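You operate a simulated robot arm through the tools that you are given. There is no shell and no other tool.

You are at the controls of a simulated robot arm. One attempt, no reset.

JOB
Wipe the wet ring under the big jar with the pink lid.
Fine: slide the jar aside and back; use the yellow pad and lay it back. What is to be rubbed or washed off counts as gone when no trace of it is left.

It is judged by the outcome, as a careful person would: the job done as asked, and still so three seconds after it is handed in. It fails if anything else is knocked over, pushed out of place, dropped, spilled or broken. A push-on lid holds only when it is set on centred and level and pressed home; a screw cap is set on level and turned clockwise until tight.

ROBOT AND FRAMES
A 7-joint arm with a two-finger parallel gripper, fixed in place. Base frame: the origin is at the foot of the arm, x ahead of it, y to its left, z up; the work surface is at about z = 775. Readings come in mm, rad, newtons and seconds.
With the tool pointing down near the work surface it reaches from about 300 to 700 mm from the base axis. Its first joint turns from -1.152 to 1.152 rad. Payload 1.57 kg.
The TCP is the grasp point between the finger pads, 30 mm short of the fingertips. In the tool frame z runs along the fingers and y along their closing line. Largest opening 110 mm; finger width 24, thickness 12; the body of the gripper, 48 by 112 mm, starts 78 mm behind the TCP.
Orientation is that of the tool frame in the base frame, as a unit quaternion [x, y, z, w]. With the fingers straight down and closing along the base's y, the tool's x points along the base's -x, its y along +y and its z along -z.

CONTROLS
- The arm moves only by the tool move_arm. Its argument "motion" is a list of rows, each an object (a shift or turn left out is 0, a gripper value left out holds the last) with "jaw": the finger opening in m, from 0 to 0.11; "slide": the shift along the tool's x, y, z in m, a list of three; "rot": the turn, a rotation vector about the tool's x, y, z in rad, a list of three. In form: [{"jaw": jaw, "slide": [x, y, z], "rot": [wx, wy, wz]}, ...]. A call has 1 to 20 rows; each row is the pose to reach, as a shift and turn from the pose commanded when the call began, along the tool's axes at that moment. A row lasts 0.2 s, in which the tool goes at most 50 mm and 0.15 rad; a call with a longer step from one row to the next is refused whole, and so is a gripper value outside its range. A pose out of reach is approached as far as the arm can. The call stops where the force on the tool passes 90 N (or 10 N more than at its start, if that is more) or the arm is blocked; 0.2 s more then pass. Each finger travels about 108 mm/s and halts on what it meets, pressing with about 23 N; the grip force reading is that of the motor and also rises with nothing between the fingers. The clock runs only during rows and for 0.2 s after the last one: add rows that repeat a pose to give the fingers time. It gives the time, the measured TCP pose, the force on the tool (base axes), the opening and the grip force at its end, in the units of the frame above (readings bear some noise), with the torque about the TCP (base axes, N m) and any sound that the robot's microphone picked up.
- Cameras (640 x 400 px; columns grow to the right, rows downward): "scene" is fixed at [163.4, -398.5, 1389.7]; the picture's right is [0.75, -0.66, 0.00], its down [-0.46, -0.52, -0.72] and it looks along [0.47, 0.54, -0.70] (base axes); focal length 351 px, centre (320, 200). "wrist" rides on the gripper at [70, 16, -141] in the tool frame; the picture's right is [-0.23, 0.97, 0.00], its down [-0.86, -0.20, -0.48] and it looks along [-0.47, -0.11, 0.88] (tool axes); focal length 222 px, centre (320, 200). There is no depth. A picture from a camera that has moved, and an enlarged one, comes with that camera's place and axes in the base frame and with its lens.
- capture(camera): a new picture of that camera. No time passes.
- close_up(camera, box): a new picture of the part [left, top, right, bottom] of that camera's present view, enlarged. No time passes.
- close_job(): hands the job in; it is judged then, once.

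Nothing tells you positions but the pictures and the camera data. Unless the task says otherwise, let go and move clear before handing in.

The tools are called after "Emit:" by a JSON object that holds its "op" and its "data". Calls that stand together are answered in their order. move_arm: Moves the arm, as the interface text tells. Its arguments: {"type":"object","properties":{"motion":{"type":"array","items":{"type":"object","properties":{"jaw":{"type":"number"},"slide":{"type":"array","items":{"type":"number"}},"rot":{"type":"array","items":{"type":"number"}}}}}},"required":["motion"]} The other tools are called the same way: capture (camera) takes a picture; close_up (camera, box) takes an enlarged picture of a part of a camera's view; close_job () hands the job in.

At the start:

```text
time: 0.0
eef_pos: [455.9, -13.6, 1005.7]
tcp_rot: [0.001, 1.0, 0.0, 0.0]
contact_force: [-0.5, -0.8, 0.1]
moment: [0.01, 0.03, 0.0]
grip_width: 110.1
grasp_force: 0.1
```

scene: 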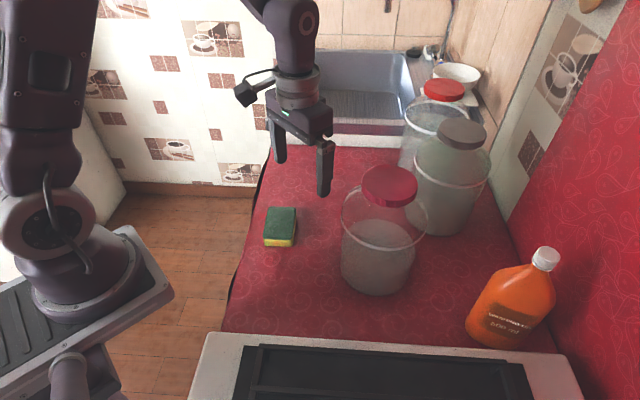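
wrist: 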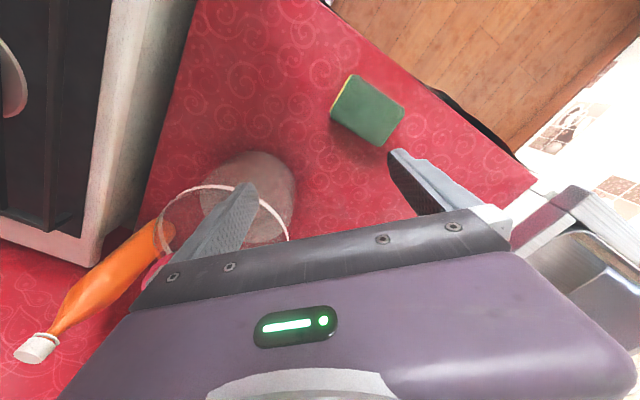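

I see three big jars on the red counter; the nearest one has the pink/crimson lid, and the green/yellow sponge pad lies to its left. I'll take enlarged views to locate things accurately.

Emit:
{"op": "close_up", "data": {"camera": "scene", "box": [240, 140, 440, 320]}}

Emit:
{"op": "close_up", "data": {"camera": "scene", "box": [380, 60, 580, 360]}}

Emit:
{"op": "close_up", "data": {"camera": "wrist", "box": [100, 40, 440, 280]}}

```text
2.22 times, centred on (340, 230) of scene
camera zoom: at [163.4, -398.5, 1389.7], right [0.75, -0.66, 0.0], down [-0.46, -0.52, -0.72], along [0.47, 0.54, -0.7], focal length 779 px, centre (276, 133)
```

zoom: 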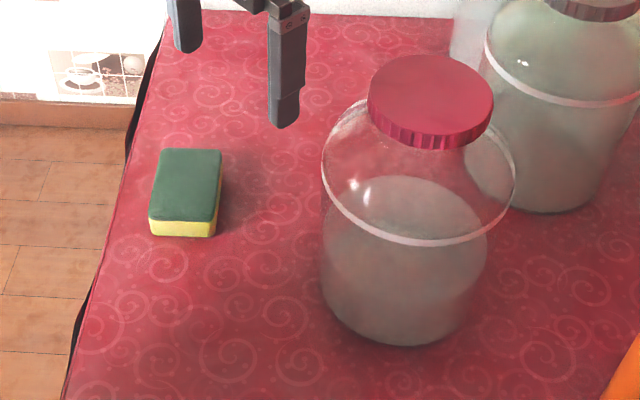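

```text
1.33 times, centred on (480, 210) of scene
camera zoom: at [163.4, -398.5, 1389.7], right [0.75, -0.66, 0.0], down [-0.46, -0.52, -0.72], along [0.47, 0.54, -0.7], focal length 468 px, centre (107, 187)
```

zoom: 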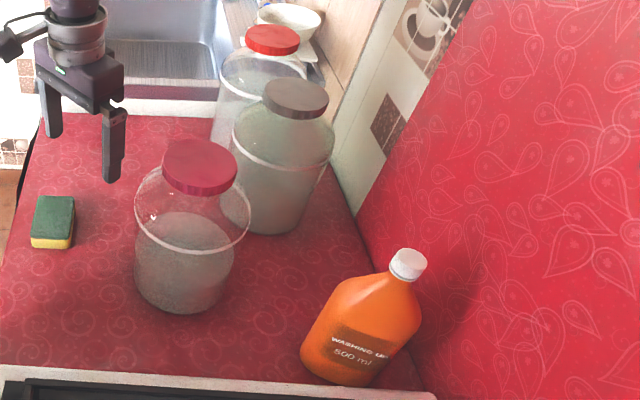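

```text
1.67 times, centred on (270, 160) of wrist
camera zoom: at [386.5, 3.5, 1147.8], right [0.23, 0.97, 0.0], down [0.86, -0.2, 0.48], along [0.47, -0.11, -0.88], focal length 370 px, centre (403, 267)
```

zoom: 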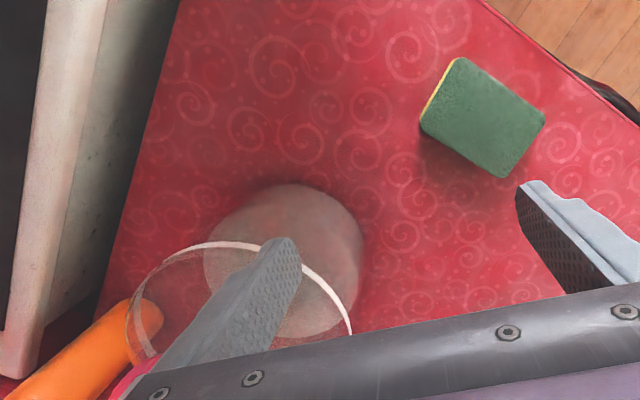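

The pink-lid jar stands at about (540, -165) with its lid top near z≈1000 and a lid about 94 mm across. The sponge is at about (444, 60), turned by roughly 47°. I'll rise and hover over the lid to measure it.

Emit:
{"op": "move_arm", "data": {"motion": [{"jaw": 0.11, "slide": [0, 0, -0.045]}, {"slide": [0, 0, -0.09]}, {"slide": [0, 0, -0.134]}, {"slide": [-0.02, -0.038, -0.134]}, {"slide": [-0.04, -0.076, -0.134]}, {"slide": [-0.06, -0.114, -0.134]}, {"slide": [-0.08, -0.15, -0.134]}, {"slide": [-0.08, -0.15, -0.134]}]}}

Emit:
{"op": "capture", "data": {"camera": "wrist"}}

Emit:
{"op": "capture", "data": {"camera": "scene"}}

```text
time: 1.8
eef_pos: [534.8, -164.5, 1141.7]
tcp_rot: [0.0, 1.0, 0.0, 0.0]
contact_force: [-0.8, 0.7, -0.2]
moment: [0.02, -0.04, -0.02]
grip_width: 110.0
grasp_force: 0.1
```

```text
taken
camera wrist: at [465.0, -148.4, 1283.6], right [0.23, 0.97, 0.0], down [0.86, -0.2, 0.48], along [0.47, -0.11, -0.88], focal length 222 px, centre (320, 200)
```

wrist: 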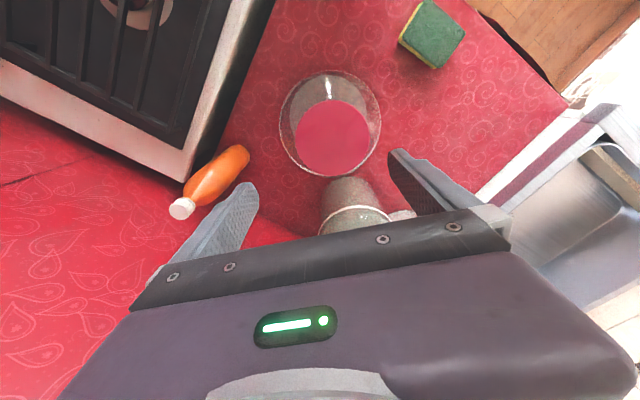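

```text
taken
```

scene: 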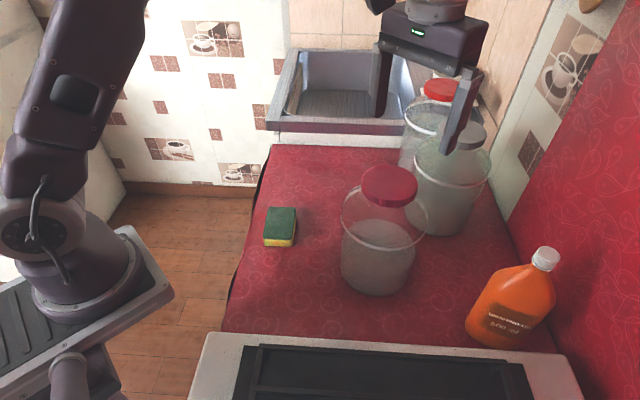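

Emit:
{"op": "close_up", "data": {"camera": "wrist", "box": [260, 50, 420, 190]}}

Emit:
{"op": "close_up", "data": {"camera": "scene", "box": [320, 150, 450, 310]}}

```text
2.86 times, centred on (340, 120) of wrist
camera zoom: at [465.0, -148.4, 1283.6], right [0.23, 0.97, 0.0], down [0.86, -0.2, 0.48], along [0.47, -0.11, -0.88], focal length 635 px, centre (263, 429)
```

zoom: 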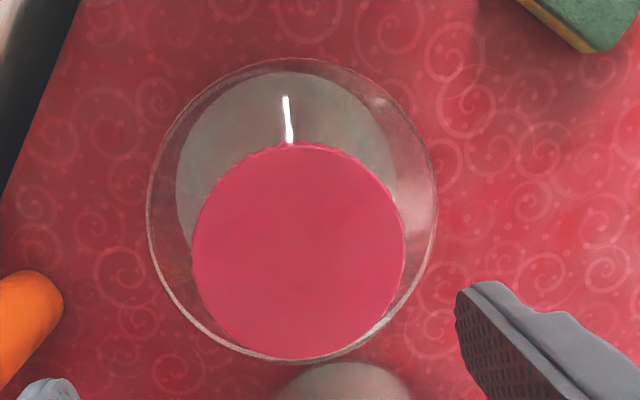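

```text
2.50 times, centred on (385, 230) of scene
camera zoom: at [163.4, -398.5, 1389.7], right [0.75, -0.66, 0.0], down [-0.46, -0.52, -0.72], along [0.47, 0.54, -0.7], focal length 877 px, centre (158, 125)
```

zoom: 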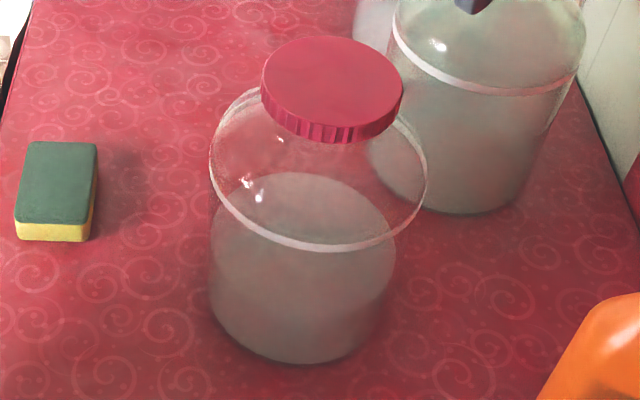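

Triangulating from both pictures puts the lid centre at about (532.5, -148.3), with the lid top at z≈1004 and a diameter of about 93 mm. I'll centre over it, descend to just above and check.

Emit:
{"op": "move_arm", "data": {"motion": [{"jaw": 0.11, "slide": [0.003, 0.016, 0]}, {"slide": [0.003, 0.016, 0.04]}, {"slide": [0.003, 0.016, 0.08]}, {"slide": [0.003, 0.016, 0.08]}]}}

Emit:
{"op": "capture", "data": {"camera": "wrist"}}

Emit:
{"op": "close_up", "data": {"camera": "scene", "box": [310, 100, 470, 220]}}

```text
time: 2.8
eef_pos: [532.5, -146.8, 1061.0]
tcp_rot: [0.0, 1.0, -0.001, 0.0]
contact_force: [0.2, 0.3, 0.7]
moment: [-0.01, 0.03, -0.03]
grip_width: 109.7
grasp_force: 0.0
```

```text
taken
camera wrist: at [462.7, -130.4, 1201.8], right [0.23, 0.97, 0.0], down [0.85, -0.2, 0.48], along [0.47, -0.11, -0.88], focal length 222 px, centre (320, 200)
```

wrist: 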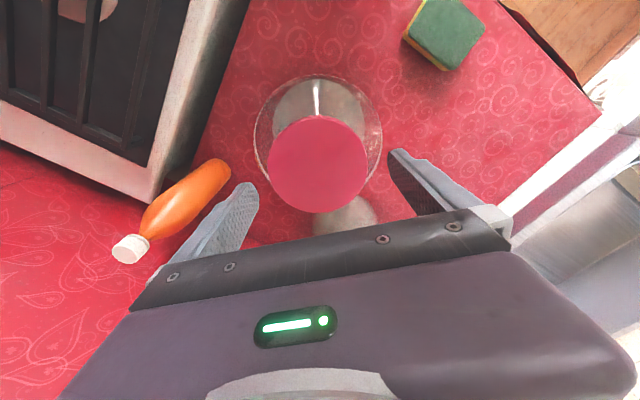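

```text
3.33 times, centred on (390, 160) of scene
camera zoom: at [163.4, -398.5, 1389.7], right [0.75, -0.66, 0.0], down [-0.46, -0.52, -0.72], along [0.47, 0.54, -0.7], focal length 1169 px, centre (87, 333)
```

zoom: 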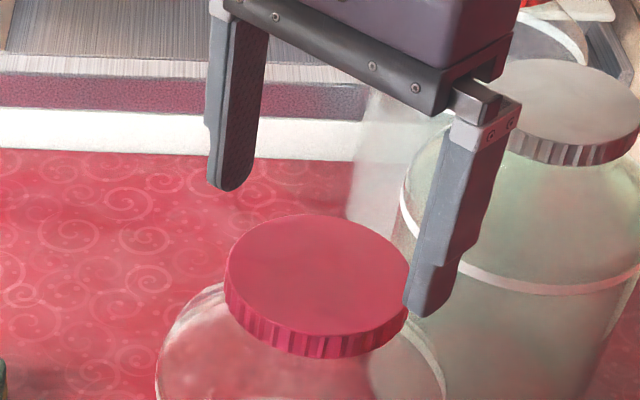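

The lid sits centred between the fingers. I'll lower until the tips are beside the lid rim, then close.

Emit:
{"op": "move_arm", "data": {"motion": [{"jaw": 0.11, "slide": [0.0005, -0.0015, 0.015]}, {"slide": [0.0005, -0.0015, 0.03]}, {"slide": [0.0005, -0.0015, 0.042]}, {"slide": [0.0005, -0.0015, 0.042]}]}}

Emit:
{"op": "close_up", "data": {"camera": "scene", "box": [310, 100, 470, 220]}}

Emit:
{"op": "capture", "data": {"camera": "wrist"}}

```text
time: 3.8
eef_pos: [533.8, -148.7, 1017.2]
tcp_rot: [0.0, 1.0, 0.0, 0.0]
contact_force: [-0.5, 0.4, 0.2]
moment: [0.0, 0.0, -0.03]
grip_width: 110.2
grasp_force: 0.1
```

```text
3.33 times, centred on (390, 160) of scene
camera zoom: at [163.4, -398.5, 1389.7], right [0.75, -0.66, 0.0], down [-0.46, -0.52, -0.72], along [0.47, 0.54, -0.7], focal length 1169 px, centre (87, 333)
```

zoom: 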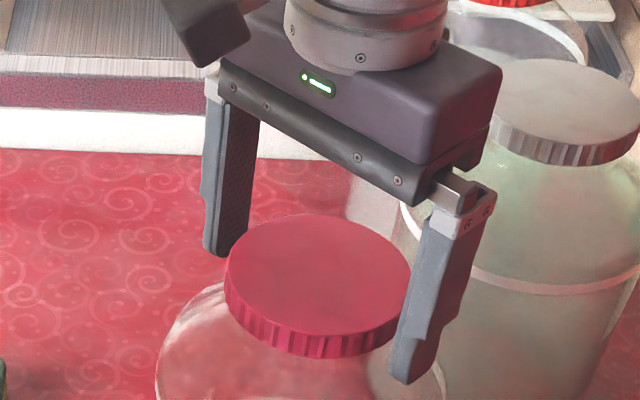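

```text
taken
camera wrist: at [463.0, -131.5, 1159.1], right [0.23, 0.97, 0.0], down [0.86, -0.2, 0.48], along [0.47, -0.11, -0.88], focal length 222 px, centre (320, 200)
```

wrist: 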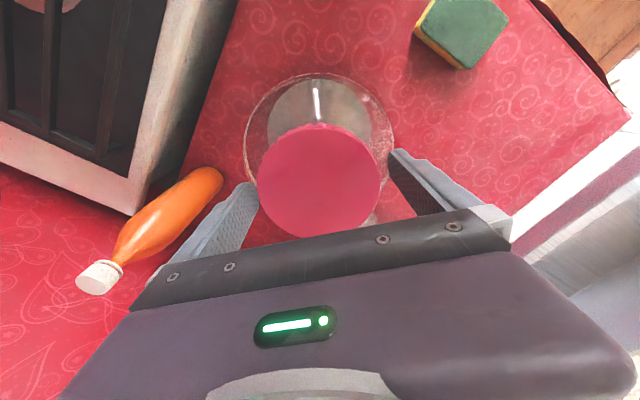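

The tips straddle the rim correctly. I'll nudge 2 mm in x and close on the lid.

Emit:
{"op": "move_arm", "data": {"motion": [{"jaw": 0.11, "slide": [0.002, 0, 0.001]}, {"jaw": 0.1, "slide": [0.002, 0, 0.001]}, {"jaw": 0.09, "slide": [0.002, 0, 0.001]}, {"jaw": 0.085, "slide": [0.002, 0, 0.001]}, {"jaw": 0.085, "slide": [0.002, 0, 0.001]}]}}

Emit:
{"op": "close_up", "data": {"camera": "scene", "box": [310, 100, 470, 220]}}

```text
time: 5.0
eef_pos: [530.5, -148.3, 1016.2]
tcp_rot: [0.0, 1.0, 0.001, 0.0]
contact_force: [0.6, 0.2, 0.2]
moment: [-0.02, -0.01, 0.02]
grip_width: 92.9
grasp_force: 23.0
heard: snap
```

```text
3.33 times, centred on (390, 160) of scene
camera zoom: at [163.4, -398.5, 1389.7], right [0.75, -0.66, 0.0], down [-0.46, -0.52, -0.72], along [0.47, 0.54, -0.7], focal length 1169 px, centre (87, 333)
```

zoom: 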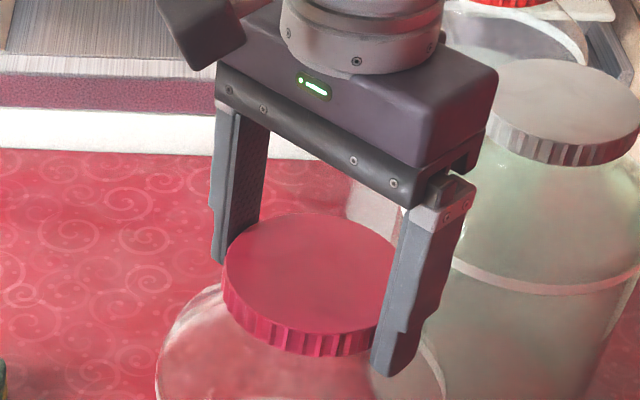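

The lid is gripped at 92.9 mm, but I heard a snap, so it may be a push-on lid that shifted. I won't lift it; I'll do a small test slide and check that the jar follows.

Emit:
{"op": "move_arm", "data": {"motion": [{"slide": [-0.002, 0.005, 0]}, {"slide": [-0.004, 0.01, 0]}, {"slide": [-0.006, 0.015, 0]}, {"slide": [-0.008, 0.02, 0]}]}}

Emit:
{"op": "capture", "data": {"camera": "scene"}}

Emit:
{"op": "close_up", "data": {"camera": "scene", "box": [310, 140, 470, 310]}}

```text
time: 6.0
eef_pos: [539.9, -127.0, 1016.6]
tcp_rot: [-0.001, 1.0, 0.001, 0.0]
contact_force: [-2.4, -5.3, 6.8]
moment: [0.33, -0.22, 0.03]
grip_width: 92.6
grasp_force: 23.3
```

```text
taken
```

scene: 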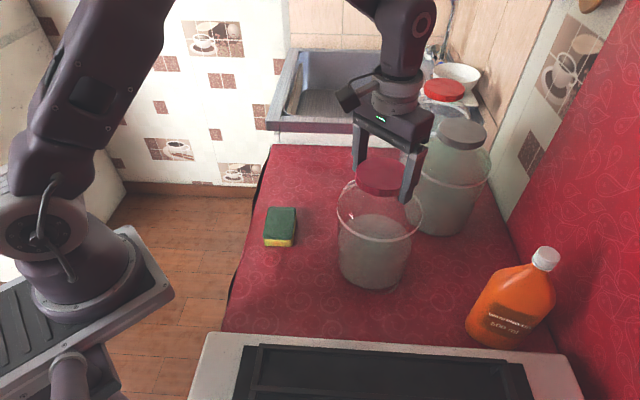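

```text
2.35 times, centred on (390, 225) of scene
camera zoom: at [163.2, -398.6, 1389.6], right [0.75, -0.66, 0.0], down [-0.46, -0.52, -0.72], along [0.47, 0.54, -0.7], focal length 825 px, centre (155, 141)
```

zoom: 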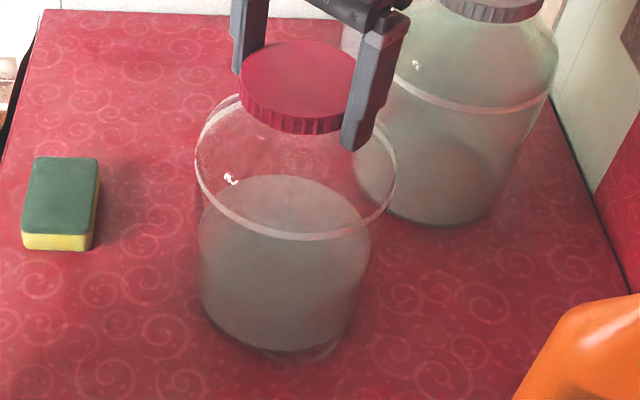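

The jar follows the lid at about 6 N drag, and a bit of the wet ring is coming into view. I'll keep sliding it to about (619, 60), clear of the sponge and the other jars.

Emit:
{"op": "move_arm", "data": {"motion": [{"slide": [-0.005, 0.012, 0]}, {"slide": [-0.01, 0.024, 0]}, {"slide": [-0.015, 0.036, 0]}, {"slide": [-0.02, 0.048, 0]}, {"slide": [-0.025, 0.06, 0]}, {"slide": [-0.03, 0.072, 0]}, {"slide": [-0.035, 0.084, 0]}, {"slide": [-0.04, 0.096, 0]}]}}

Emit:
{"op": "capture", "data": {"camera": "scene"}}

```text
time: 7.8
eef_pos: [579.0, -31.1, 1015.8]
tcp_rot: [0.0, 1.0, 0.001, 0.0]
contact_force: [-2.1, -3.7, -2.0]
moment: [0.08, -0.04, 0.04]
grip_width: 92.7
grasp_force: 23.1
```

```text
taken
```

scene: 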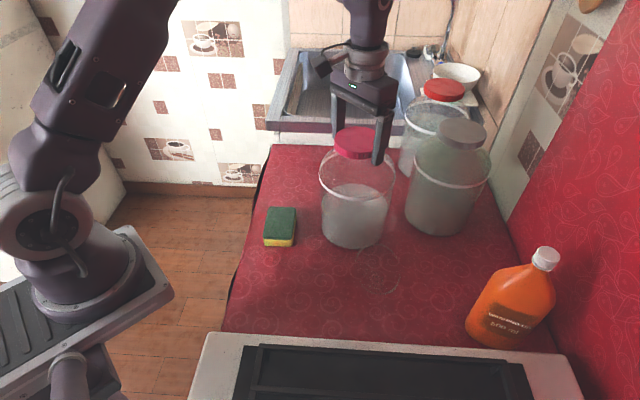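

Emit:
{"op": "move_arm", "data": {"motion": [{"slide": [-0.005, 0.012, 0]}, {"slide": [-0.01, 0.024, 0]}, {"slide": [-0.015, 0.036, 0]}, {"slide": [-0.02, 0.048, 0]}, {"slide": [-0.025, 0.06, 0]}, {"slide": [-0.03, 0.072, 0]}, {"slide": [-0.035, 0.084, 0]}, {"slide": [-0.04, 0.092, 0]}, {"slide": [-0.04, 0.092, 0]}]}}

Emit:
{"op": "capture", "data": {"camera": "scene"}}

Emit:
{"op": "close_up", "data": {"camera": "scene", "box": [300, 200, 460, 310]}}

```text
time: 9.8
eef_pos: [618.0, 58.6, 1018.1]
tcp_rot: [-0.001, 1.0, 0.0, 0.0]
contact_force: [-1.3, -4.6, -3.4]
moment: [0.08, -0.03, 0.01]
grip_width: 92.8
grasp_force: 23.7
```

```text
taken
```

scene: 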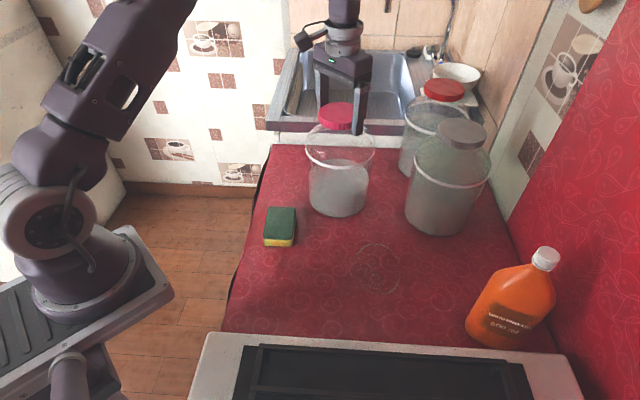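

```text
3.64 times, centred on (380, 255) of scene
camera zoom: at [163.4, -398.6, 1389.6], right [0.75, -0.66, 0.0], down [-0.46, -0.52, -0.72], along [0.47, 0.54, -0.7], focal length 1275 px, centre (102, 0)
```

zoom: 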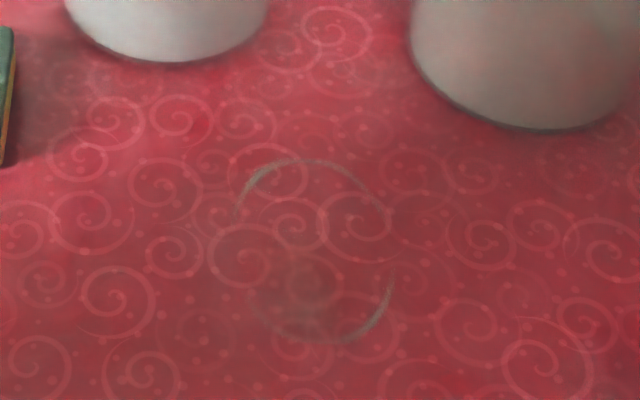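

The jar now stands at about (618, 59), and the wet ring shows on the cloth around (535, -158). I'll release the lid, rise straight up and check it.

Emit:
{"op": "move_arm", "data": {"motion": [{"jaw": 0.1, "slide": [0, 0, 0]}, {"jaw": 0.11, "slide": [0, 0, 0]}, {"slide": [0, 0, 0]}, {"slide": [0, 0, -0.02]}, {"slide": [0, 0, -0.05]}, {"slide": [0, 0, -0.09]}, {"slide": [0, 0, -0.12]}]}}

Emit:
{"op": "close_up", "data": {"camera": "scene", "box": [280, 60, 400, 230]}}

Emit:
{"op": "capture", "data": {"camera": "wrist"}}

```text
time: 11.4
eef_pos: [617.7, 57.7, 1139.4]
tcp_rot: [0.0, 1.0, 0.0, 0.0]
contact_force: [1.1, -0.1, -0.7]
moment: [-0.01, -0.01, 0.01]
grip_width: 110.1
grasp_force: 0.1
```

```text
2.35 times, centred on (340, 145) of scene
camera zoom: at [163.4, -398.5, 1389.7], right [0.75, -0.66, 0.0], down [-0.46, -0.52, -0.72], along [0.47, 0.54, -0.7], focal length 825 px, centre (273, 329)
```

zoom: 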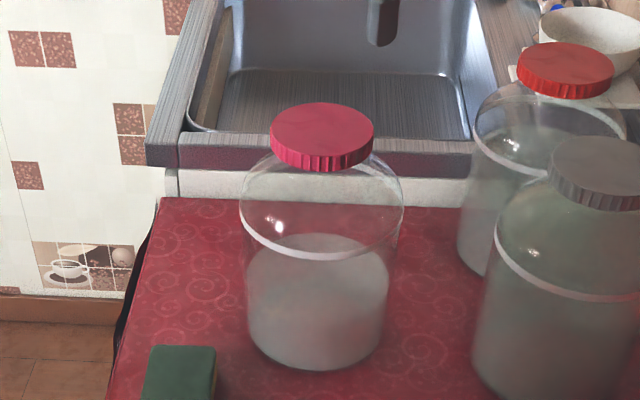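

```text
taken
camera wrist: at [548.1, 74.5, 1281.5], right [0.23, 0.97, 0.0], down [0.86, -0.2, 0.48], along [0.47, -0.11, -0.88], focal length 222 px, centre (320, 200)
```

wrist: 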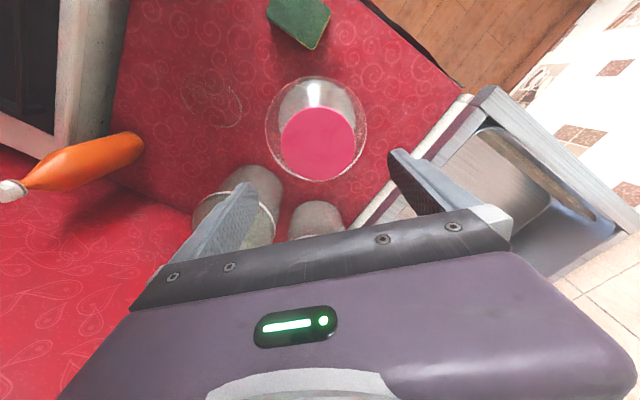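

The lid sits level on the jar. Next I'll zoom in on the ring from here.

Emit:
{"op": "close_up", "data": {"camera": "wrist", "box": [150, 50, 290, 150]}}

Emit:
{"op": "close_up", "data": {"camera": "wrist", "box": [240, 50, 400, 190]}}

```text
4.00 times, centred on (220, 100) of wrist
camera zoom: at [548.1, 74.5, 1281.5], right [0.23, 0.97, 0.0], down [0.86, -0.2, 0.48], along [0.47, -0.11, -0.88], focal length 888 px, centre (720, 600)
```

zoom: 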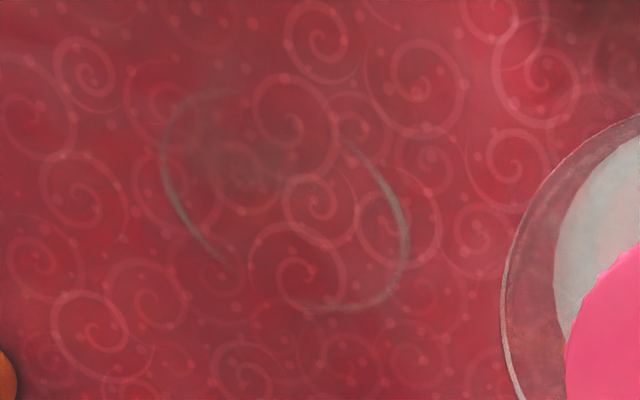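

```text
2.86 times, centred on (320, 120) of wrist
camera zoom: at [548.1, 74.5, 1281.5], right [0.23, 0.97, 0.0], down [0.86, -0.2, 0.48], along [0.47, -0.11, -0.88], focal length 635 px, centre (320, 429)
```

zoom: 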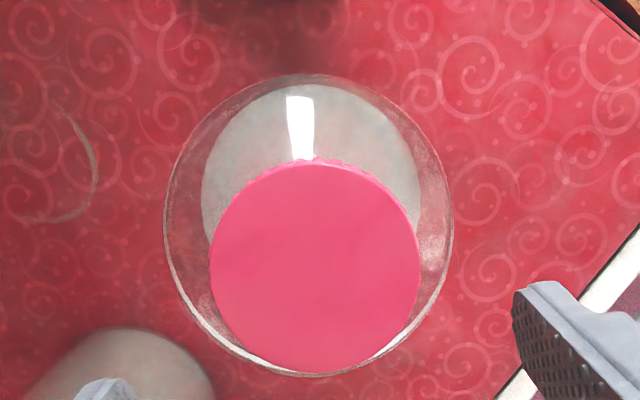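

The ring spans roughly x 480–597 and y -212 to -97, with some grey haze near (498, -166). I'll fetch the sponge now: move over it, turn about 46° to line up with its short sides, and look.

Emit:
{"op": "move_arm", "data": {"motion": [{"jaw": 0.11, "slide": [0.03, 0.001, 0], "rot": [0, 0, -0.13]}, {"slide": [0.06, 0.002, 0], "rot": [0, 0, -0.26]}, {"slide": [0.09, 0.003, 0], "rot": [0, 0, -0.39]}, {"slide": [0.12, 0.003, 0], "rot": [0, 0, -0.52]}, {"slide": [0.15, 0.003, 0], "rot": [0, 0, -0.65]}, {"slide": [0.174, 0.003, 0], "rot": [0, 0, -0.78]}, {"slide": [0.174, 0.003, 0.04], "rot": [0, 0, -0.8]}, {"slide": [0.174, 0.003, 0.08], "rot": [0, 0, -0.8]}, {"slide": [0.174, 0.003, 0.12], "rot": [0, 0, -0.8]}, {"slide": [0.174, 0.003, 0.16], "rot": [0, 0, -0.8]}, {"slide": [0.174, 0.003, 0.19], "rot": [0, 0, -0.8]}, {"slide": [0.174, 0.003, 0.19], "rot": [0, 0, -0.8]}]}}

Emit:
{"op": "capture", "data": {"camera": "wrist"}}

Emit:
{"op": "close_up", "data": {"camera": "scene", "box": [220, 150, 380, 270]}}

```text
time: 14.0
eef_pos: [445.1, 60.9, 947.0]
tcp_rot: [-0.391, 0.921, -0.001, 0.0]
contact_force: [-0.2, -0.1, 0.1]
moment: [0.03, 0.0, -0.02]
grip_width: 109.9
grasp_force: 0.1
```

```text
taken
camera wrist: at [384.2, 23.7, 1089.0], right [-0.54, 0.84, 0.0], down [0.74, 0.47, 0.48], along [0.4, 0.26, -0.88], focal length 222 px, centre (320, 200)
```

wrist: 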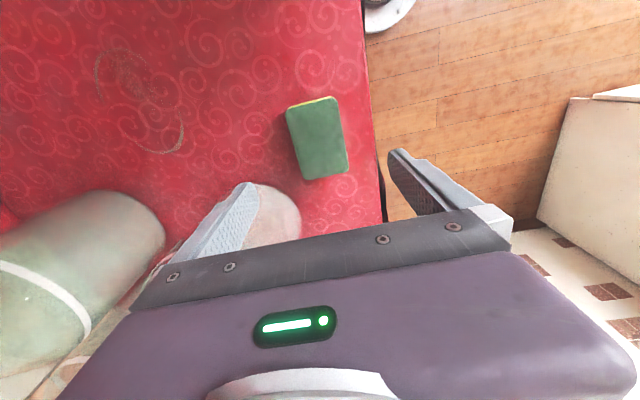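

```text
3.33 times, centred on (300, 210) of scene
camera zoom: at [163.4, -398.5, 1389.7], right [0.75, -0.66, 0.0], down [-0.46, -0.52, -0.72], along [0.47, 0.54, -0.7], focal length 1169 px, centre (387, 167)
```

zoom: 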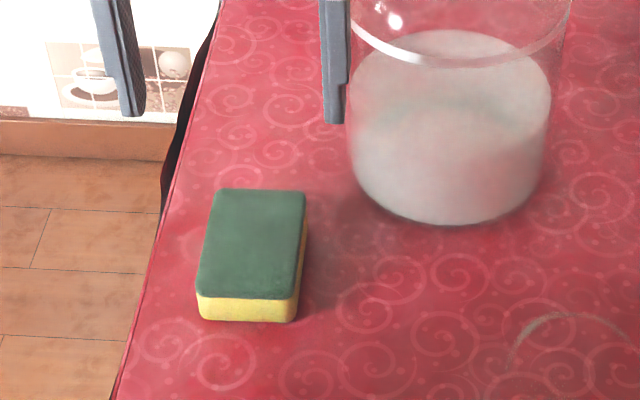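

The sponge centre is at about (441, 60) and its alignment matches the fingers. I'll descend so the tips end about 6 mm above the cloth, then squeeze.

Emit:
{"op": "move_arm", "data": {"motion": [{"jaw": 0.11, "slide": [0.003, 0.002, 0.04]}, {"slide": [0.003, 0.002, 0.08]}, {"slide": [0.003, 0.002, 0.11]}, {"slide": [0.003, 0.002, 0.125]}, {"slide": [0.003, 0.002, 0.135]}, {"slide": [0.003, 0.002, 0.135]}]}}

Emit:
{"op": "close_up", "data": {"camera": "scene", "box": [220, 150, 380, 270]}}

Emit:
{"op": "capture", "data": {"camera": "wrist"}}

```text
time: 15.4
eef_pos: [442.4, 63.0, 811.1]
tcp_rot: [-0.389, 0.921, 0.0, -0.001]
contact_force: [-0.1, -1.2, 0.0]
moment: [0.0, 0.03, 0.0]
grip_width: 109.9
grasp_force: 0.1
```

```text
3.33 times, centred on (300, 210) of scene
camera zoom: at [163.4, -398.5, 1389.7], right [0.75, -0.66, 0.0], down [-0.46, -0.52, -0.72], along [0.47, 0.54, -0.7], focal length 1169 px, centre (387, 167)
```

zoom: 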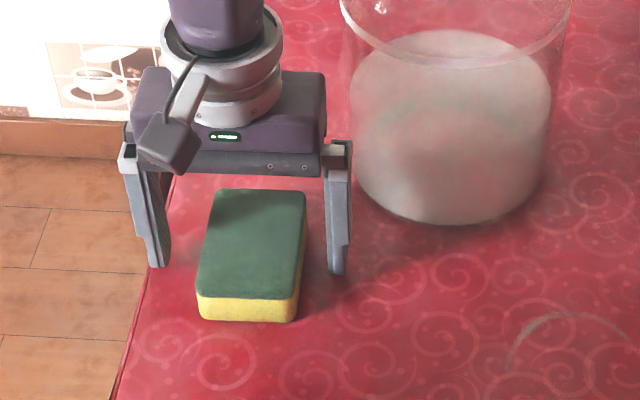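

```text
taken
camera wrist: at [381.3, 23.9, 953.1], right [-0.54, 0.84, 0.0], down [0.74, 0.47, 0.48], along [0.4, 0.26, -0.88], focal length 222 px, centre (320, 200)
```

wrist: 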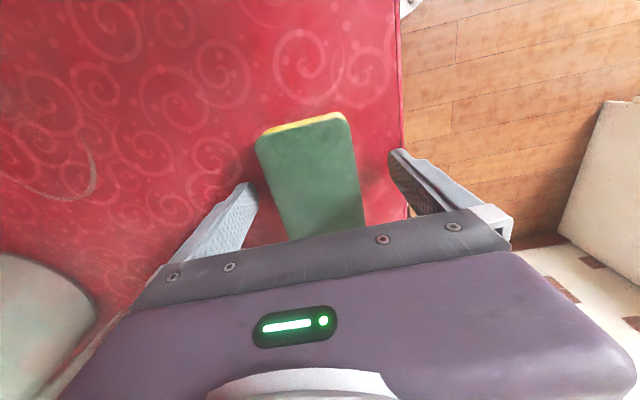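

The fingers straddle the sponge evenly. I'll squeeze it, watching the width.

Emit:
{"op": "move_arm", "data": {"motion": [{"jaw": 0.09, "slide": [0, 0, 0]}, {"jaw": 0.07, "slide": [0, 0, 0]}, {"jaw": 0.055, "slide": [0, 0, 0]}, {"jaw": 0.05, "slide": [0, 0, 0]}, {"jaw": 0.05, "slide": [0, 0, 0]}]}}

Emit:
{"op": "close_up", "data": {"camera": "scene", "box": [220, 150, 380, 270]}}

```text
time: 16.6
eef_pos: [441.3, 62.2, 810.8]
tcp_rot: [-0.389, 0.921, 0.0, 0.001]
contact_force: [0.5, 0.8, 0.5]
moment: [0.01, 0.0, 0.02]
grip_width: 63.1
grasp_force: 22.4
```

```text
3.33 times, centred on (300, 210) of scene
camera zoom: at [163.4, -398.5, 1389.7], right [0.75, -0.66, 0.0], down [-0.46, -0.52, -0.72], along [0.47, 0.54, -0.7], focal length 1169 px, centre (387, 167)
```

zoom: 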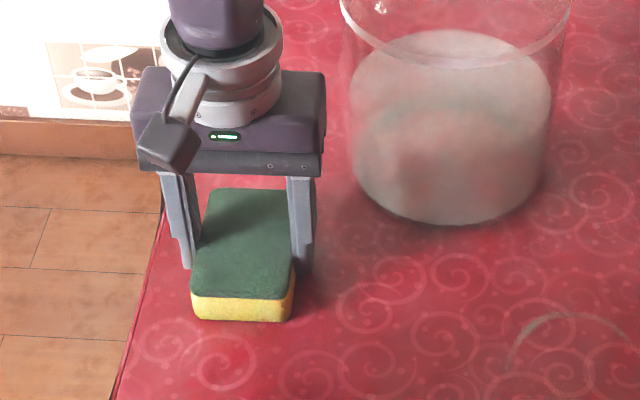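

The sponge is held at 63 mm. I'll lift it and carry it over to the stove-side edge of the ring, hovering just above the cloth.

Emit:
{"op": "move_arm", "data": {"motion": [{"jaw": 0.05, "slide": [0, 0, -0.03]}, {"slide": [0, 0, -0.06]}, {"slide": [0.02, -0.027, -0.06]}, {"slide": [0.041, -0.055, -0.06]}, {"slide": [0.061, -0.082, -0.06]}, {"slide": [0.082, -0.109, -0.06]}, {"slide": [0.102, -0.137, -0.06]}, {"slide": [0.1226, -0.1636, -0.06]}, {"slide": [0.1226, -0.1636, -0.03]}, {"slide": [0.1226, -0.1636, -0.01]}, {"slide": [0.1226, -0.1636, -0.01]}]}}

Emit:
{"op": "capture", "data": {"camera": "scene"}}

Emit:
{"op": "close_up", "data": {"camera": "scene", "box": [280, 180, 460, 320]}}

Emit:
{"op": "capture", "data": {"camera": "wrist"}}

```text
time: 19.0
eef_pos: [473.2, -140.0, 823.2]
tcp_rot: [-0.389, 0.921, 0.0, 0.0]
contact_force: [-1.2, -0.1, 0.0]
moment: [-0.02, 0.01, 0.03]
grip_width: 63.2
grasp_force: 23.1
```

```text
taken
```

scene: 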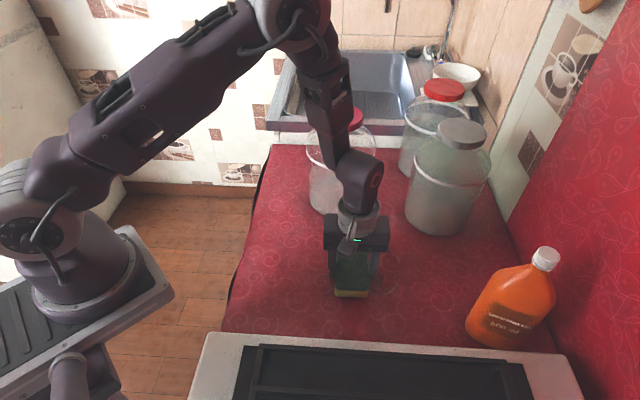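

```text
2.86 times, centred on (370, 250) of scene
camera zoom: at [163.4, -398.5, 1389.7], right [0.75, -0.66, 0.0], down [-0.46, -0.52, -0.72], along [0.47, 0.54, -0.7], focal length 1002 px, centre (177, 57)
```

zoom: 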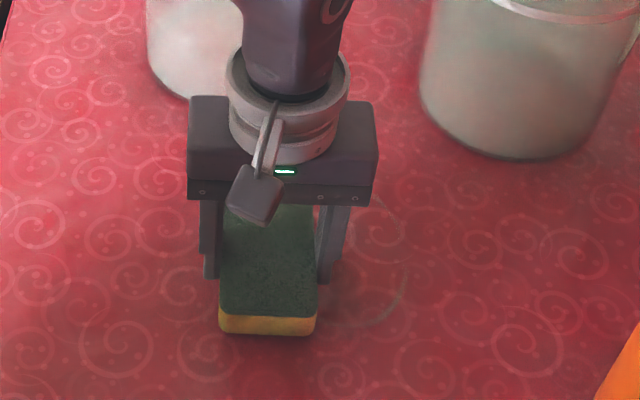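

```text
taken
camera wrist: at [412.2, -178.4, 963.6], right [-0.54, 0.84, 0.0], down [0.74, 0.47, 0.48], along [0.4, 0.26, -0.88], focal length 222 px, centre (320, 200)
```

wrist: 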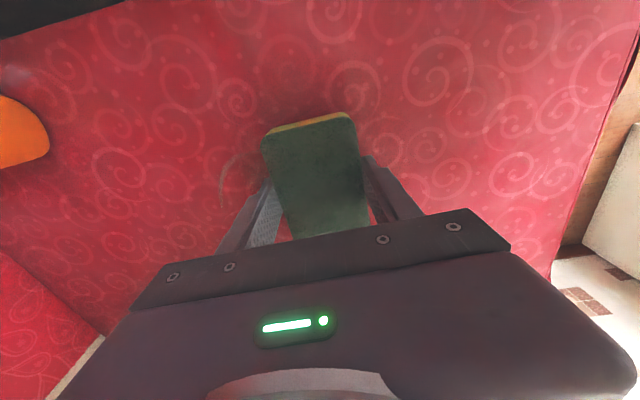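

I'm hovering on the ring's left edge with the sponge about 12 mm up. I'll touch down gently and read the force.

Emit:
{"op": "move_arm", "data": {"motion": [{"jaw": 0.05, "slide": [0, 0, 0.006]}, {"slide": [0, 0, 0.011]}, {"slide": [0, 0, 0.013]}, {"slide": [0, 0, 0.013]}]}}

```text
time: 20.0
eef_pos: [474.3, -140.5, 809.4]
tcp_rot: [-0.389, 0.921, 0.0, 0.001]
contact_force: [-1.7, 1.5, 32.2]
moment: [0.05, 0.11, 0.02]
grip_width: 63.2
grasp_force: 23.4
```

Contact is firm at 32 N, so I'll ease off about 1 mm and make the first back-and-forth pass across the ring.

Emit:
{"op": "move_arm", "data": {"motion": [{"jaw": 0.05, "slide": [0, 0, -0.001]}, {"slide": [0, -0.015, -0.001]}, {"slide": [0, -0.03, -0.001]}, {"slide": [0, -0.045, -0.001]}, {"slide": [0, -0.06, -0.001]}, {"slide": [0, -0.075, -0.001]}, {"slide": [0, -0.09, -0.001]}, {"slide": [0, -0.105, -0.001]}, {"slide": [0, -0.115, -0.001]}, {"slide": [-0.01, -0.115, -0.001]}, {"slide": [-0.01, -0.1, -0.001]}, {"slide": [-0.01, -0.08, -0.001]}, {"slide": [-0.01, -0.06, -0.001]}, {"slide": [-0.01, -0.04, -0.001]}, {"slide": [-0.01, -0.02, -0.001]}, {"slide": [-0.01, 0, -0.001]}, {"slide": [-0.01, 0, -0.001]}]}}

Emit:
{"op": "close_up", "data": {"camera": "scene", "box": [280, 180, 460, 320]}}

```text
time: 23.6
eef_pos: [480.0, -132.8, 809.5]
tcp_rot: [-0.39, 0.921, 0.0, 0.001]
contact_force: [-0.8, -0.2, -0.3]
moment: [0.02, -0.01, 0.01]
grip_width: 63.2
grasp_force: 22.8
```

```text
2.86 times, centred on (370, 250) of scene
camera zoom: at [163.4, -398.4, 1389.7], right [0.75, -0.66, 0.0], down [-0.46, -0.52, -0.72], along [0.47, 0.54, -0.7], focal length 1002 px, centre (177, 57)
```

zoom: 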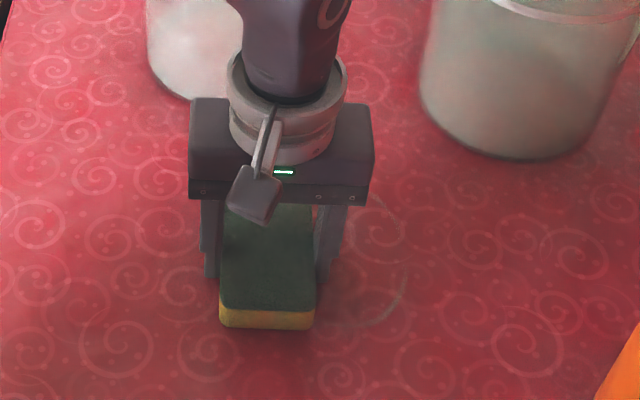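

The force has dropped to zero, so the sponge was pushed up slightly in the grip and the pass was too light. I'll find contact again in small steps.

Emit:
{"op": "move_arm", "data": {"motion": [{"jaw": 0.05, "slide": [0, 0, 0.0008]}, {"slide": [0, 0, 0.0008]}]}}

```text
time: 24.2
eef_pos: [480.4, -133.8, 808.6]
tcp_rot: [-0.389, 0.921, -0.001, 0.0]
contact_force: [-0.1, 0.7, 1.7]
moment: [-0.03, 0.09, 0.01]
grip_width: 63.3
grasp_force: 23.2
```

Emit:
{"op": "move_arm", "data": {"motion": [{"jaw": 0.05, "slide": [0, 0, 0.0006]}, {"slide": [0, 0, 0.0006]}]}}

```text
time: 24.8
eef_pos: [480.5, -132.8, 808.7]
tcp_rot: [-0.389, 0.921, -0.001, 0.0]
contact_force: [-0.9, -0.5, 6.0]
moment: [-0.03, 0.15, -0.02]
grip_width: 63.1
grasp_force: 23.0
```

Now I have about 6 N. I'll add a touch more pressure and sweep across the ring, staying in contact.

Emit:
{"op": "move_arm", "data": {"motion": [{"jaw": 0.05, "slide": [0, 0, 0.0007]}, {"slide": [0, -0.015, 0.0007]}, {"slide": [0, -0.03, 0.0007]}, {"slide": [0, -0.045, 0.0007]}, {"slide": [0, -0.06, 0.0007]}, {"slide": [0, -0.075, 0.0007]}, {"slide": [0, -0.09, 0.0007]}, {"slide": [0, -0.105, 0.0007]}, {"slide": [0, -0.115, 0.0007]}]}}

Emit:
{"op": "close_up", "data": {"camera": "scene", "box": [280, 180, 460, 320]}}

```text
time: 26.8
eef_pos: [563.2, -213.8, 809.0]
tcp_rot: [-0.389, 0.921, 0.001, 0.0]
contact_force: [0.1, 0.2, 0.1]
moment: [-0.03, 0.01, 0.0]
grip_width: 63.3
grasp_force: 23.0
```

```text
2.86 times, centred on (370, 250) of scene
camera zoom: at [163.4, -398.5, 1389.7], right [0.75, -0.66, 0.0], down [-0.46, -0.52, -0.72], along [0.47, 0.54, -0.7], focal length 1002 px, centre (177, 57)
```

zoom: 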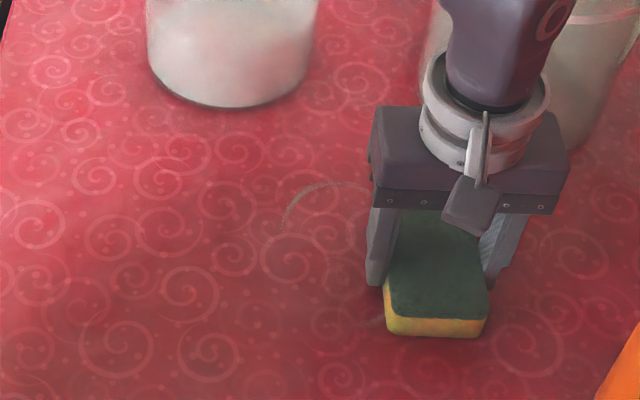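

Contact was lost again by the end of the sweep. I'll press a bit deeper here and check the force before sweeping back.

Emit:
{"op": "move_arm", "data": {"motion": [{"jaw": 0.05, "slide": [0, 0, 0.001]}, {"slide": [0, 0, 0.001]}]}}

```text
time: 27.4
eef_pos: [562.5, -213.9, 807.8]
tcp_rot: [-0.389, 0.921, -0.001, 0.001]
contact_force: [-1.4, 1.1, 10.0]
moment: [0.07, 0.14, 0.03]
grip_width: 62.8
grasp_force: 22.8
```

Emit:
{"op": "move_arm", "data": {"motion": [{"jaw": 0.05, "slide": [0, 0, 0.0006]}, {"slide": [0, 0.015, 0.0006]}, {"slide": [0, 0.03, 0.0006]}, {"slide": [0, 0.045, 0.0006]}]}}

Emit:
{"op": "close_up", "data": {"camera": "scene", "box": [280, 180, 460, 320]}}

```text
time: 28.4
eef_pos: [531.7, -182.6, 808.4]
tcp_rot: [-0.389, 0.921, 0.0, 0.001]
contact_force: [10.2, -7.8, 16.8]
moment: [-0.19, -0.35, -0.05]
grip_width: 63.1
grasp_force: 22.6
```

```text
2.86 times, centred on (370, 250) of scene
camera zoom: at [163.3, -398.5, 1389.6], right [0.75, -0.66, 0.0], down [-0.46, -0.52, -0.72], along [0.47, 0.54, -0.7], focal length 1002 px, centre (177, 57)
```

zoom: 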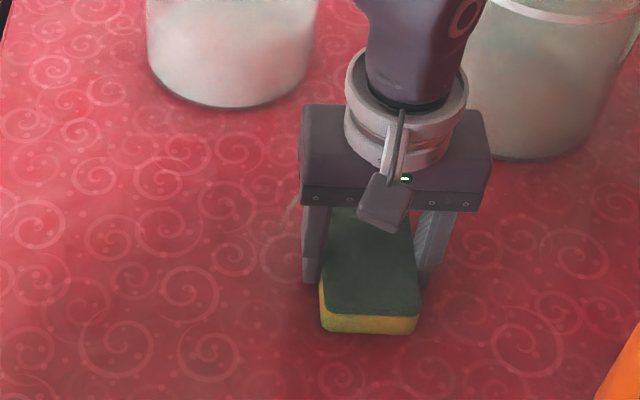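

Good contact here, with 17 N normal and clear friction. The bottom-right arc already looks gone, so I'll finish this stroke.

Emit:
{"op": "move_arm", "data": {"motion": [{"jaw": 0.05, "slide": [0, 0.015, 0]}, {"slide": [0, 0.03, 0]}, {"slide": [0, 0.045, 0]}, {"slide": [0, 0.06, 0]}, {"slide": [0, 0.07, 0]}]}}

Emit:
{"op": "close_up", "data": {"camera": "scene", "box": [280, 180, 460, 320]}}

```text
time: 29.6
eef_pos: [478.7, -132.6, 806.9]
tcp_rot: [-0.389, 0.921, 0.0, 0.0]
contact_force: [6.6, -6.1, 12.0]
moment: [-0.18, -0.41, -0.1]
grip_width: 63.2
grasp_force: 23.6
```

```text
2.86 times, centred on (370, 250) of scene
camera zoom: at [163.3, -398.5, 1389.6], right [0.75, -0.66, 0.0], down [-0.46, -0.52, -0.72], along [0.47, 0.54, -0.7], focal length 1002 px, centre (177, 57)
```

zoom: 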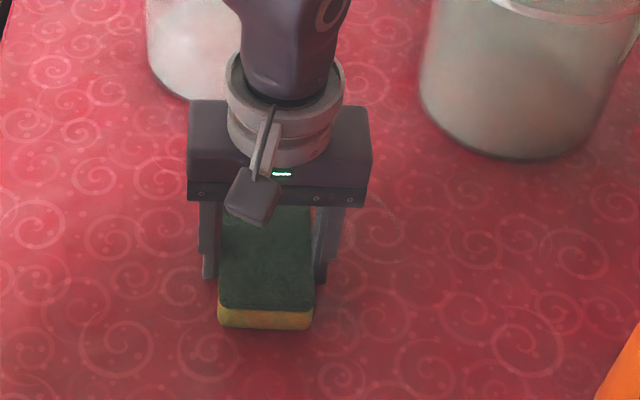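

The near half looks clean. Now I'll shift to the far lane (toward the sink) to get the remaining upper arc, keeping contact.

Emit:
{"op": "move_arm", "data": {"motion": [{"jaw": 0.05, "slide": [-0.015, 0, 0]}, {"slide": [-0.03, 0, 0]}, {"slide": [-0.045, 0, 0]}, {"slide": [-0.06, 0, 0]}, {"slide": [-0.065, 0, 0]}, {"slide": [-0.065, -0.015, 0]}, {"slide": [-0.065, -0.03, 0]}, {"slide": [-0.065, -0.045, 0]}]}}

Emit:
{"op": "close_up", "data": {"camera": "scene", "box": [280, 180, 460, 320]}}

```text
time: 31.4
eef_pos: [559.8, -116.6, 807.4]
tcp_rot: [-0.39, 0.921, 0.001, 0.001]
contact_force: [-6.4, 9.2, 15.4]
moment: [0.37, 0.28, 0.01]
grip_width: 63.1
grasp_force: 22.8
```

```text
2.86 times, centred on (370, 250) of scene
camera zoom: at [163.0, -398.2, 1389.8], right [0.75, -0.66, 0.0], down [-0.46, -0.52, -0.72], along [0.47, 0.54, -0.7], focal length 1002 px, centre (177, 57)
```

zoom: 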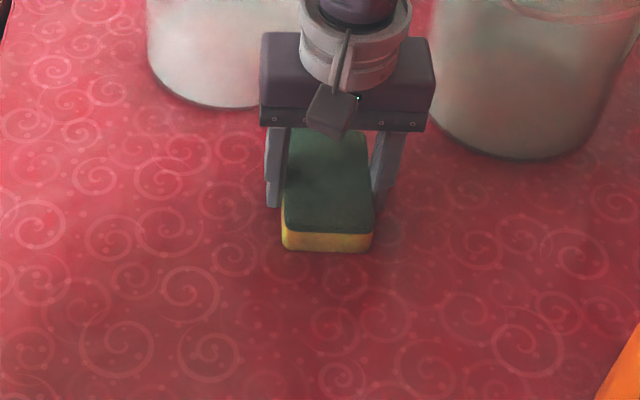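

Contact is holding at about 15 N. I'll continue this lane to the end and back.

Emit:
{"op": "move_arm", "data": {"motion": [{"jaw": 0.05, "slide": [0, -0.015, 0.0003]}, {"slide": [0, -0.03, 0.0003]}, {"slide": [0, -0.045, 0.0003]}, {"slide": [0, -0.055, 0.0003]}, {"slide": [0, -0.055, 0.0003]}]}}

Emit:
{"op": "capture", "data": {"camera": "scene"}}

Emit:
{"op": "close_up", "data": {"camera": "scene", "box": [280, 180, 460, 320]}}

```text
time: 32.6
eef_pos: [597.1, -157.0, 805.5]
tcp_rot: [-0.39, 0.921, -0.001, 0.0]
contact_force: [-12.1, 13.6, 26.0]
moment: [0.54, 0.58, -0.06]
grip_width: 62.8
grasp_force: 23.1
```

```text
taken
```

scene: 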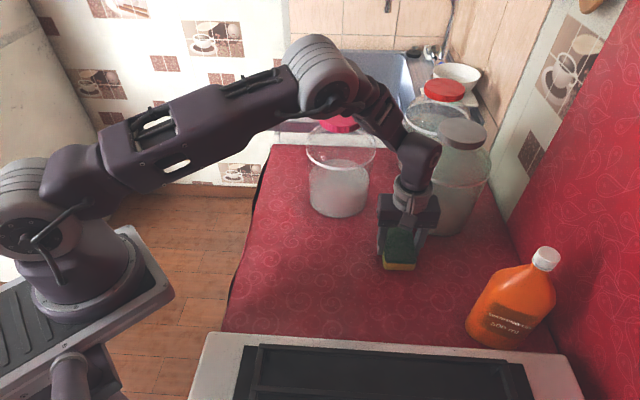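

```text
2.86 times, centred on (370, 250) of scene
camera zoom: at [162.7, -398.0, 1389.9], right [0.75, -0.66, 0.0], down [-0.46, -0.52, -0.72], along [0.47, 0.54, -0.7], focal length 1002 px, centre (177, 57)
```

zoom: 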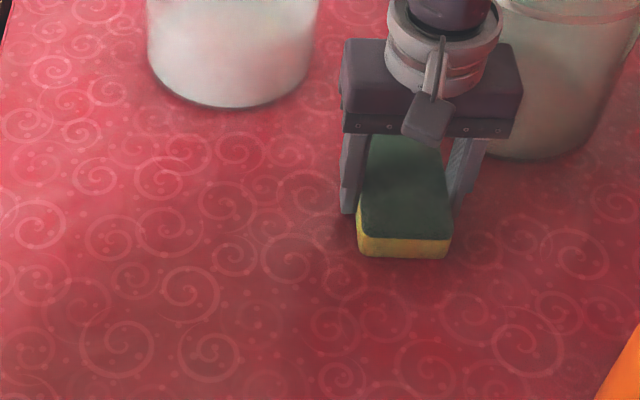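

The ring looks wiped, but the tips are now close to the cloth. I'll ease up about 1 mm, make one more return pass through the middle, then lift to inspect.

Emit:
{"op": "move_arm", "data": {"motion": [{"jaw": 0.05, "slide": [0, 0.015, -0.0008]}, {"slide": [0, 0.03, -0.0008]}, {"slide": [0, 0.045, -0.0008]}, {"slide": [0, 0.06, -0.0008]}, {"slide": [0, 0.075, -0.0008]}, {"slide": [0, 0.09, -0.0008]}, {"slide": [0, 0.1, -0.0008]}, {"slide": [0.015, 0.1, -0.0008]}, {"slide": [0.03, 0.1, -0.0008]}, {"slide": [0.035, 0.085, -0.0008]}, {"slide": [0.035, 0.07, -0.0008]}, {"slide": [0.035, 0.055, -0.0008]}, {"slide": [0.035, 0.04, -0.0008]}, {"slide": [0.035, 0.025, -0.0008]}, {"slide": [0.035, 0.01, -0.0008]}, {"slide": [0.035, 0, -0.0008]}]}}

Emit:
{"op": "close_up", "data": {"camera": "scene", "box": [280, 180, 460, 320]}}

```text
time: 36.0
eef_pos: [572.5, -183.3, 807.0]
tcp_rot: [-0.39, 0.921, 0.0, 0.0]
contact_force: [-0.7, 0.4, 0.3]
moment: [0.0, 0.01, -0.03]
grip_width: 63.1
grasp_force: 23.2
```

```text
2.86 times, centred on (370, 250) of scene
camera zoom: at [163.4, -398.5, 1389.7], right [0.75, -0.66, 0.0], down [-0.46, -0.52, -0.72], along [0.47, 0.54, -0.7], focal length 1002 px, centre (177, 57)
```

zoom: 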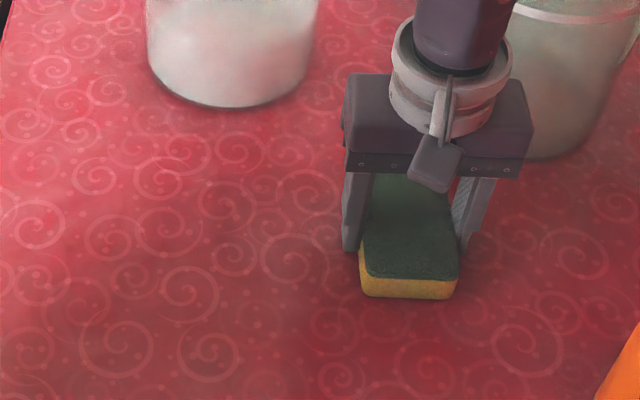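

Now I'll lift and draw back toward the sponge's spot, so both cameras can see the wiped area.

Emit:
{"op": "move_arm", "data": {"motion": [{"jaw": 0.05, "slide": [0, 0, -0.03]}, {"slide": [0, 0, -0.07]}, {"slide": [0.01, 0.035, -0.1]}, {"slide": [0.01, 0.07, -0.1]}, {"slide": [0.01, 0.105, -0.1]}, {"slide": [0.0, 0.14, -0.1]}, {"slide": [-0.01, 0.175, -0.1]}, {"slide": [-0.02, 0.21, -0.1]}, {"slide": [-0.02, 0.21, -0.1]}]}}

Emit:
{"op": "capture", "data": {"camera": "scene"}}

Emit:
{"op": "close_up", "data": {"camera": "scene", "box": [310, 210, 450, 310]}}

Emit:
{"op": "capture", "data": {"camera": "wrist"}}

```text
time: 38.0
eef_pos: [435.0, -20.1, 906.7]
tcp_rot: [-0.39, 0.921, 0.0, 0.0]
contact_force: [0.5, -0.4, -0.4]
moment: [0.0, 0.0, -0.02]
grip_width: 63.0
grasp_force: 23.1
```

```text
taken
```

scene: 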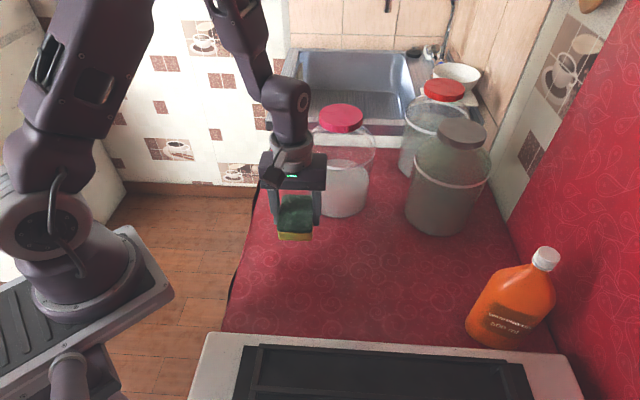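

```text
4.00 times, centred on (380, 260) of scene
camera zoom: at [163.4, -398.4, 1389.7], right [0.75, -0.66, 0.0], down [-0.46, -0.52, -0.72], along [0.47, 0.54, -0.7], focal length 1403 px, centre (80, -40)
```

zoom: 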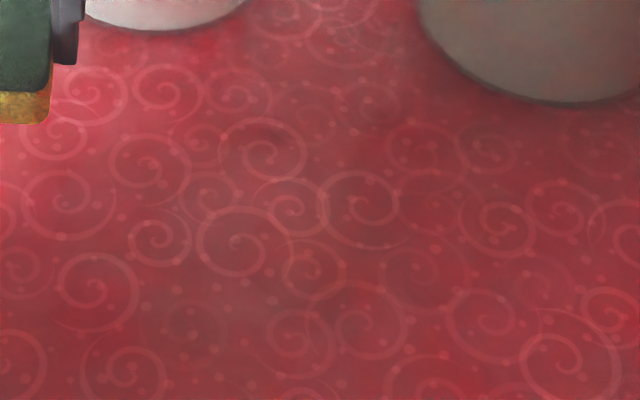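

```text
taken
camera wrist: at [374.3, -59.0, 1048.7], right [-0.54, 0.84, 0.0], down [0.74, 0.47, 0.48], along [0.4, 0.26, -0.88], focal length 222 px, centre (320, 200)
```

wrist: 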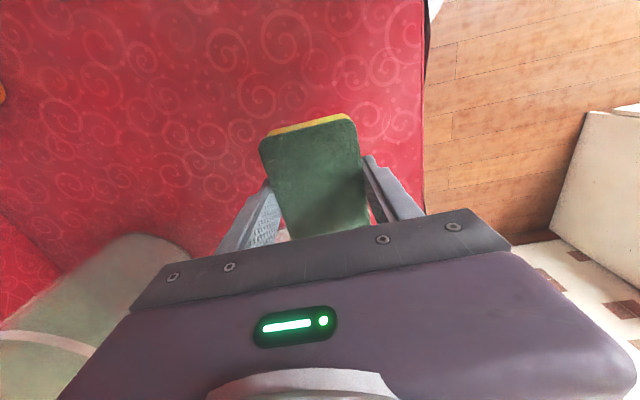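

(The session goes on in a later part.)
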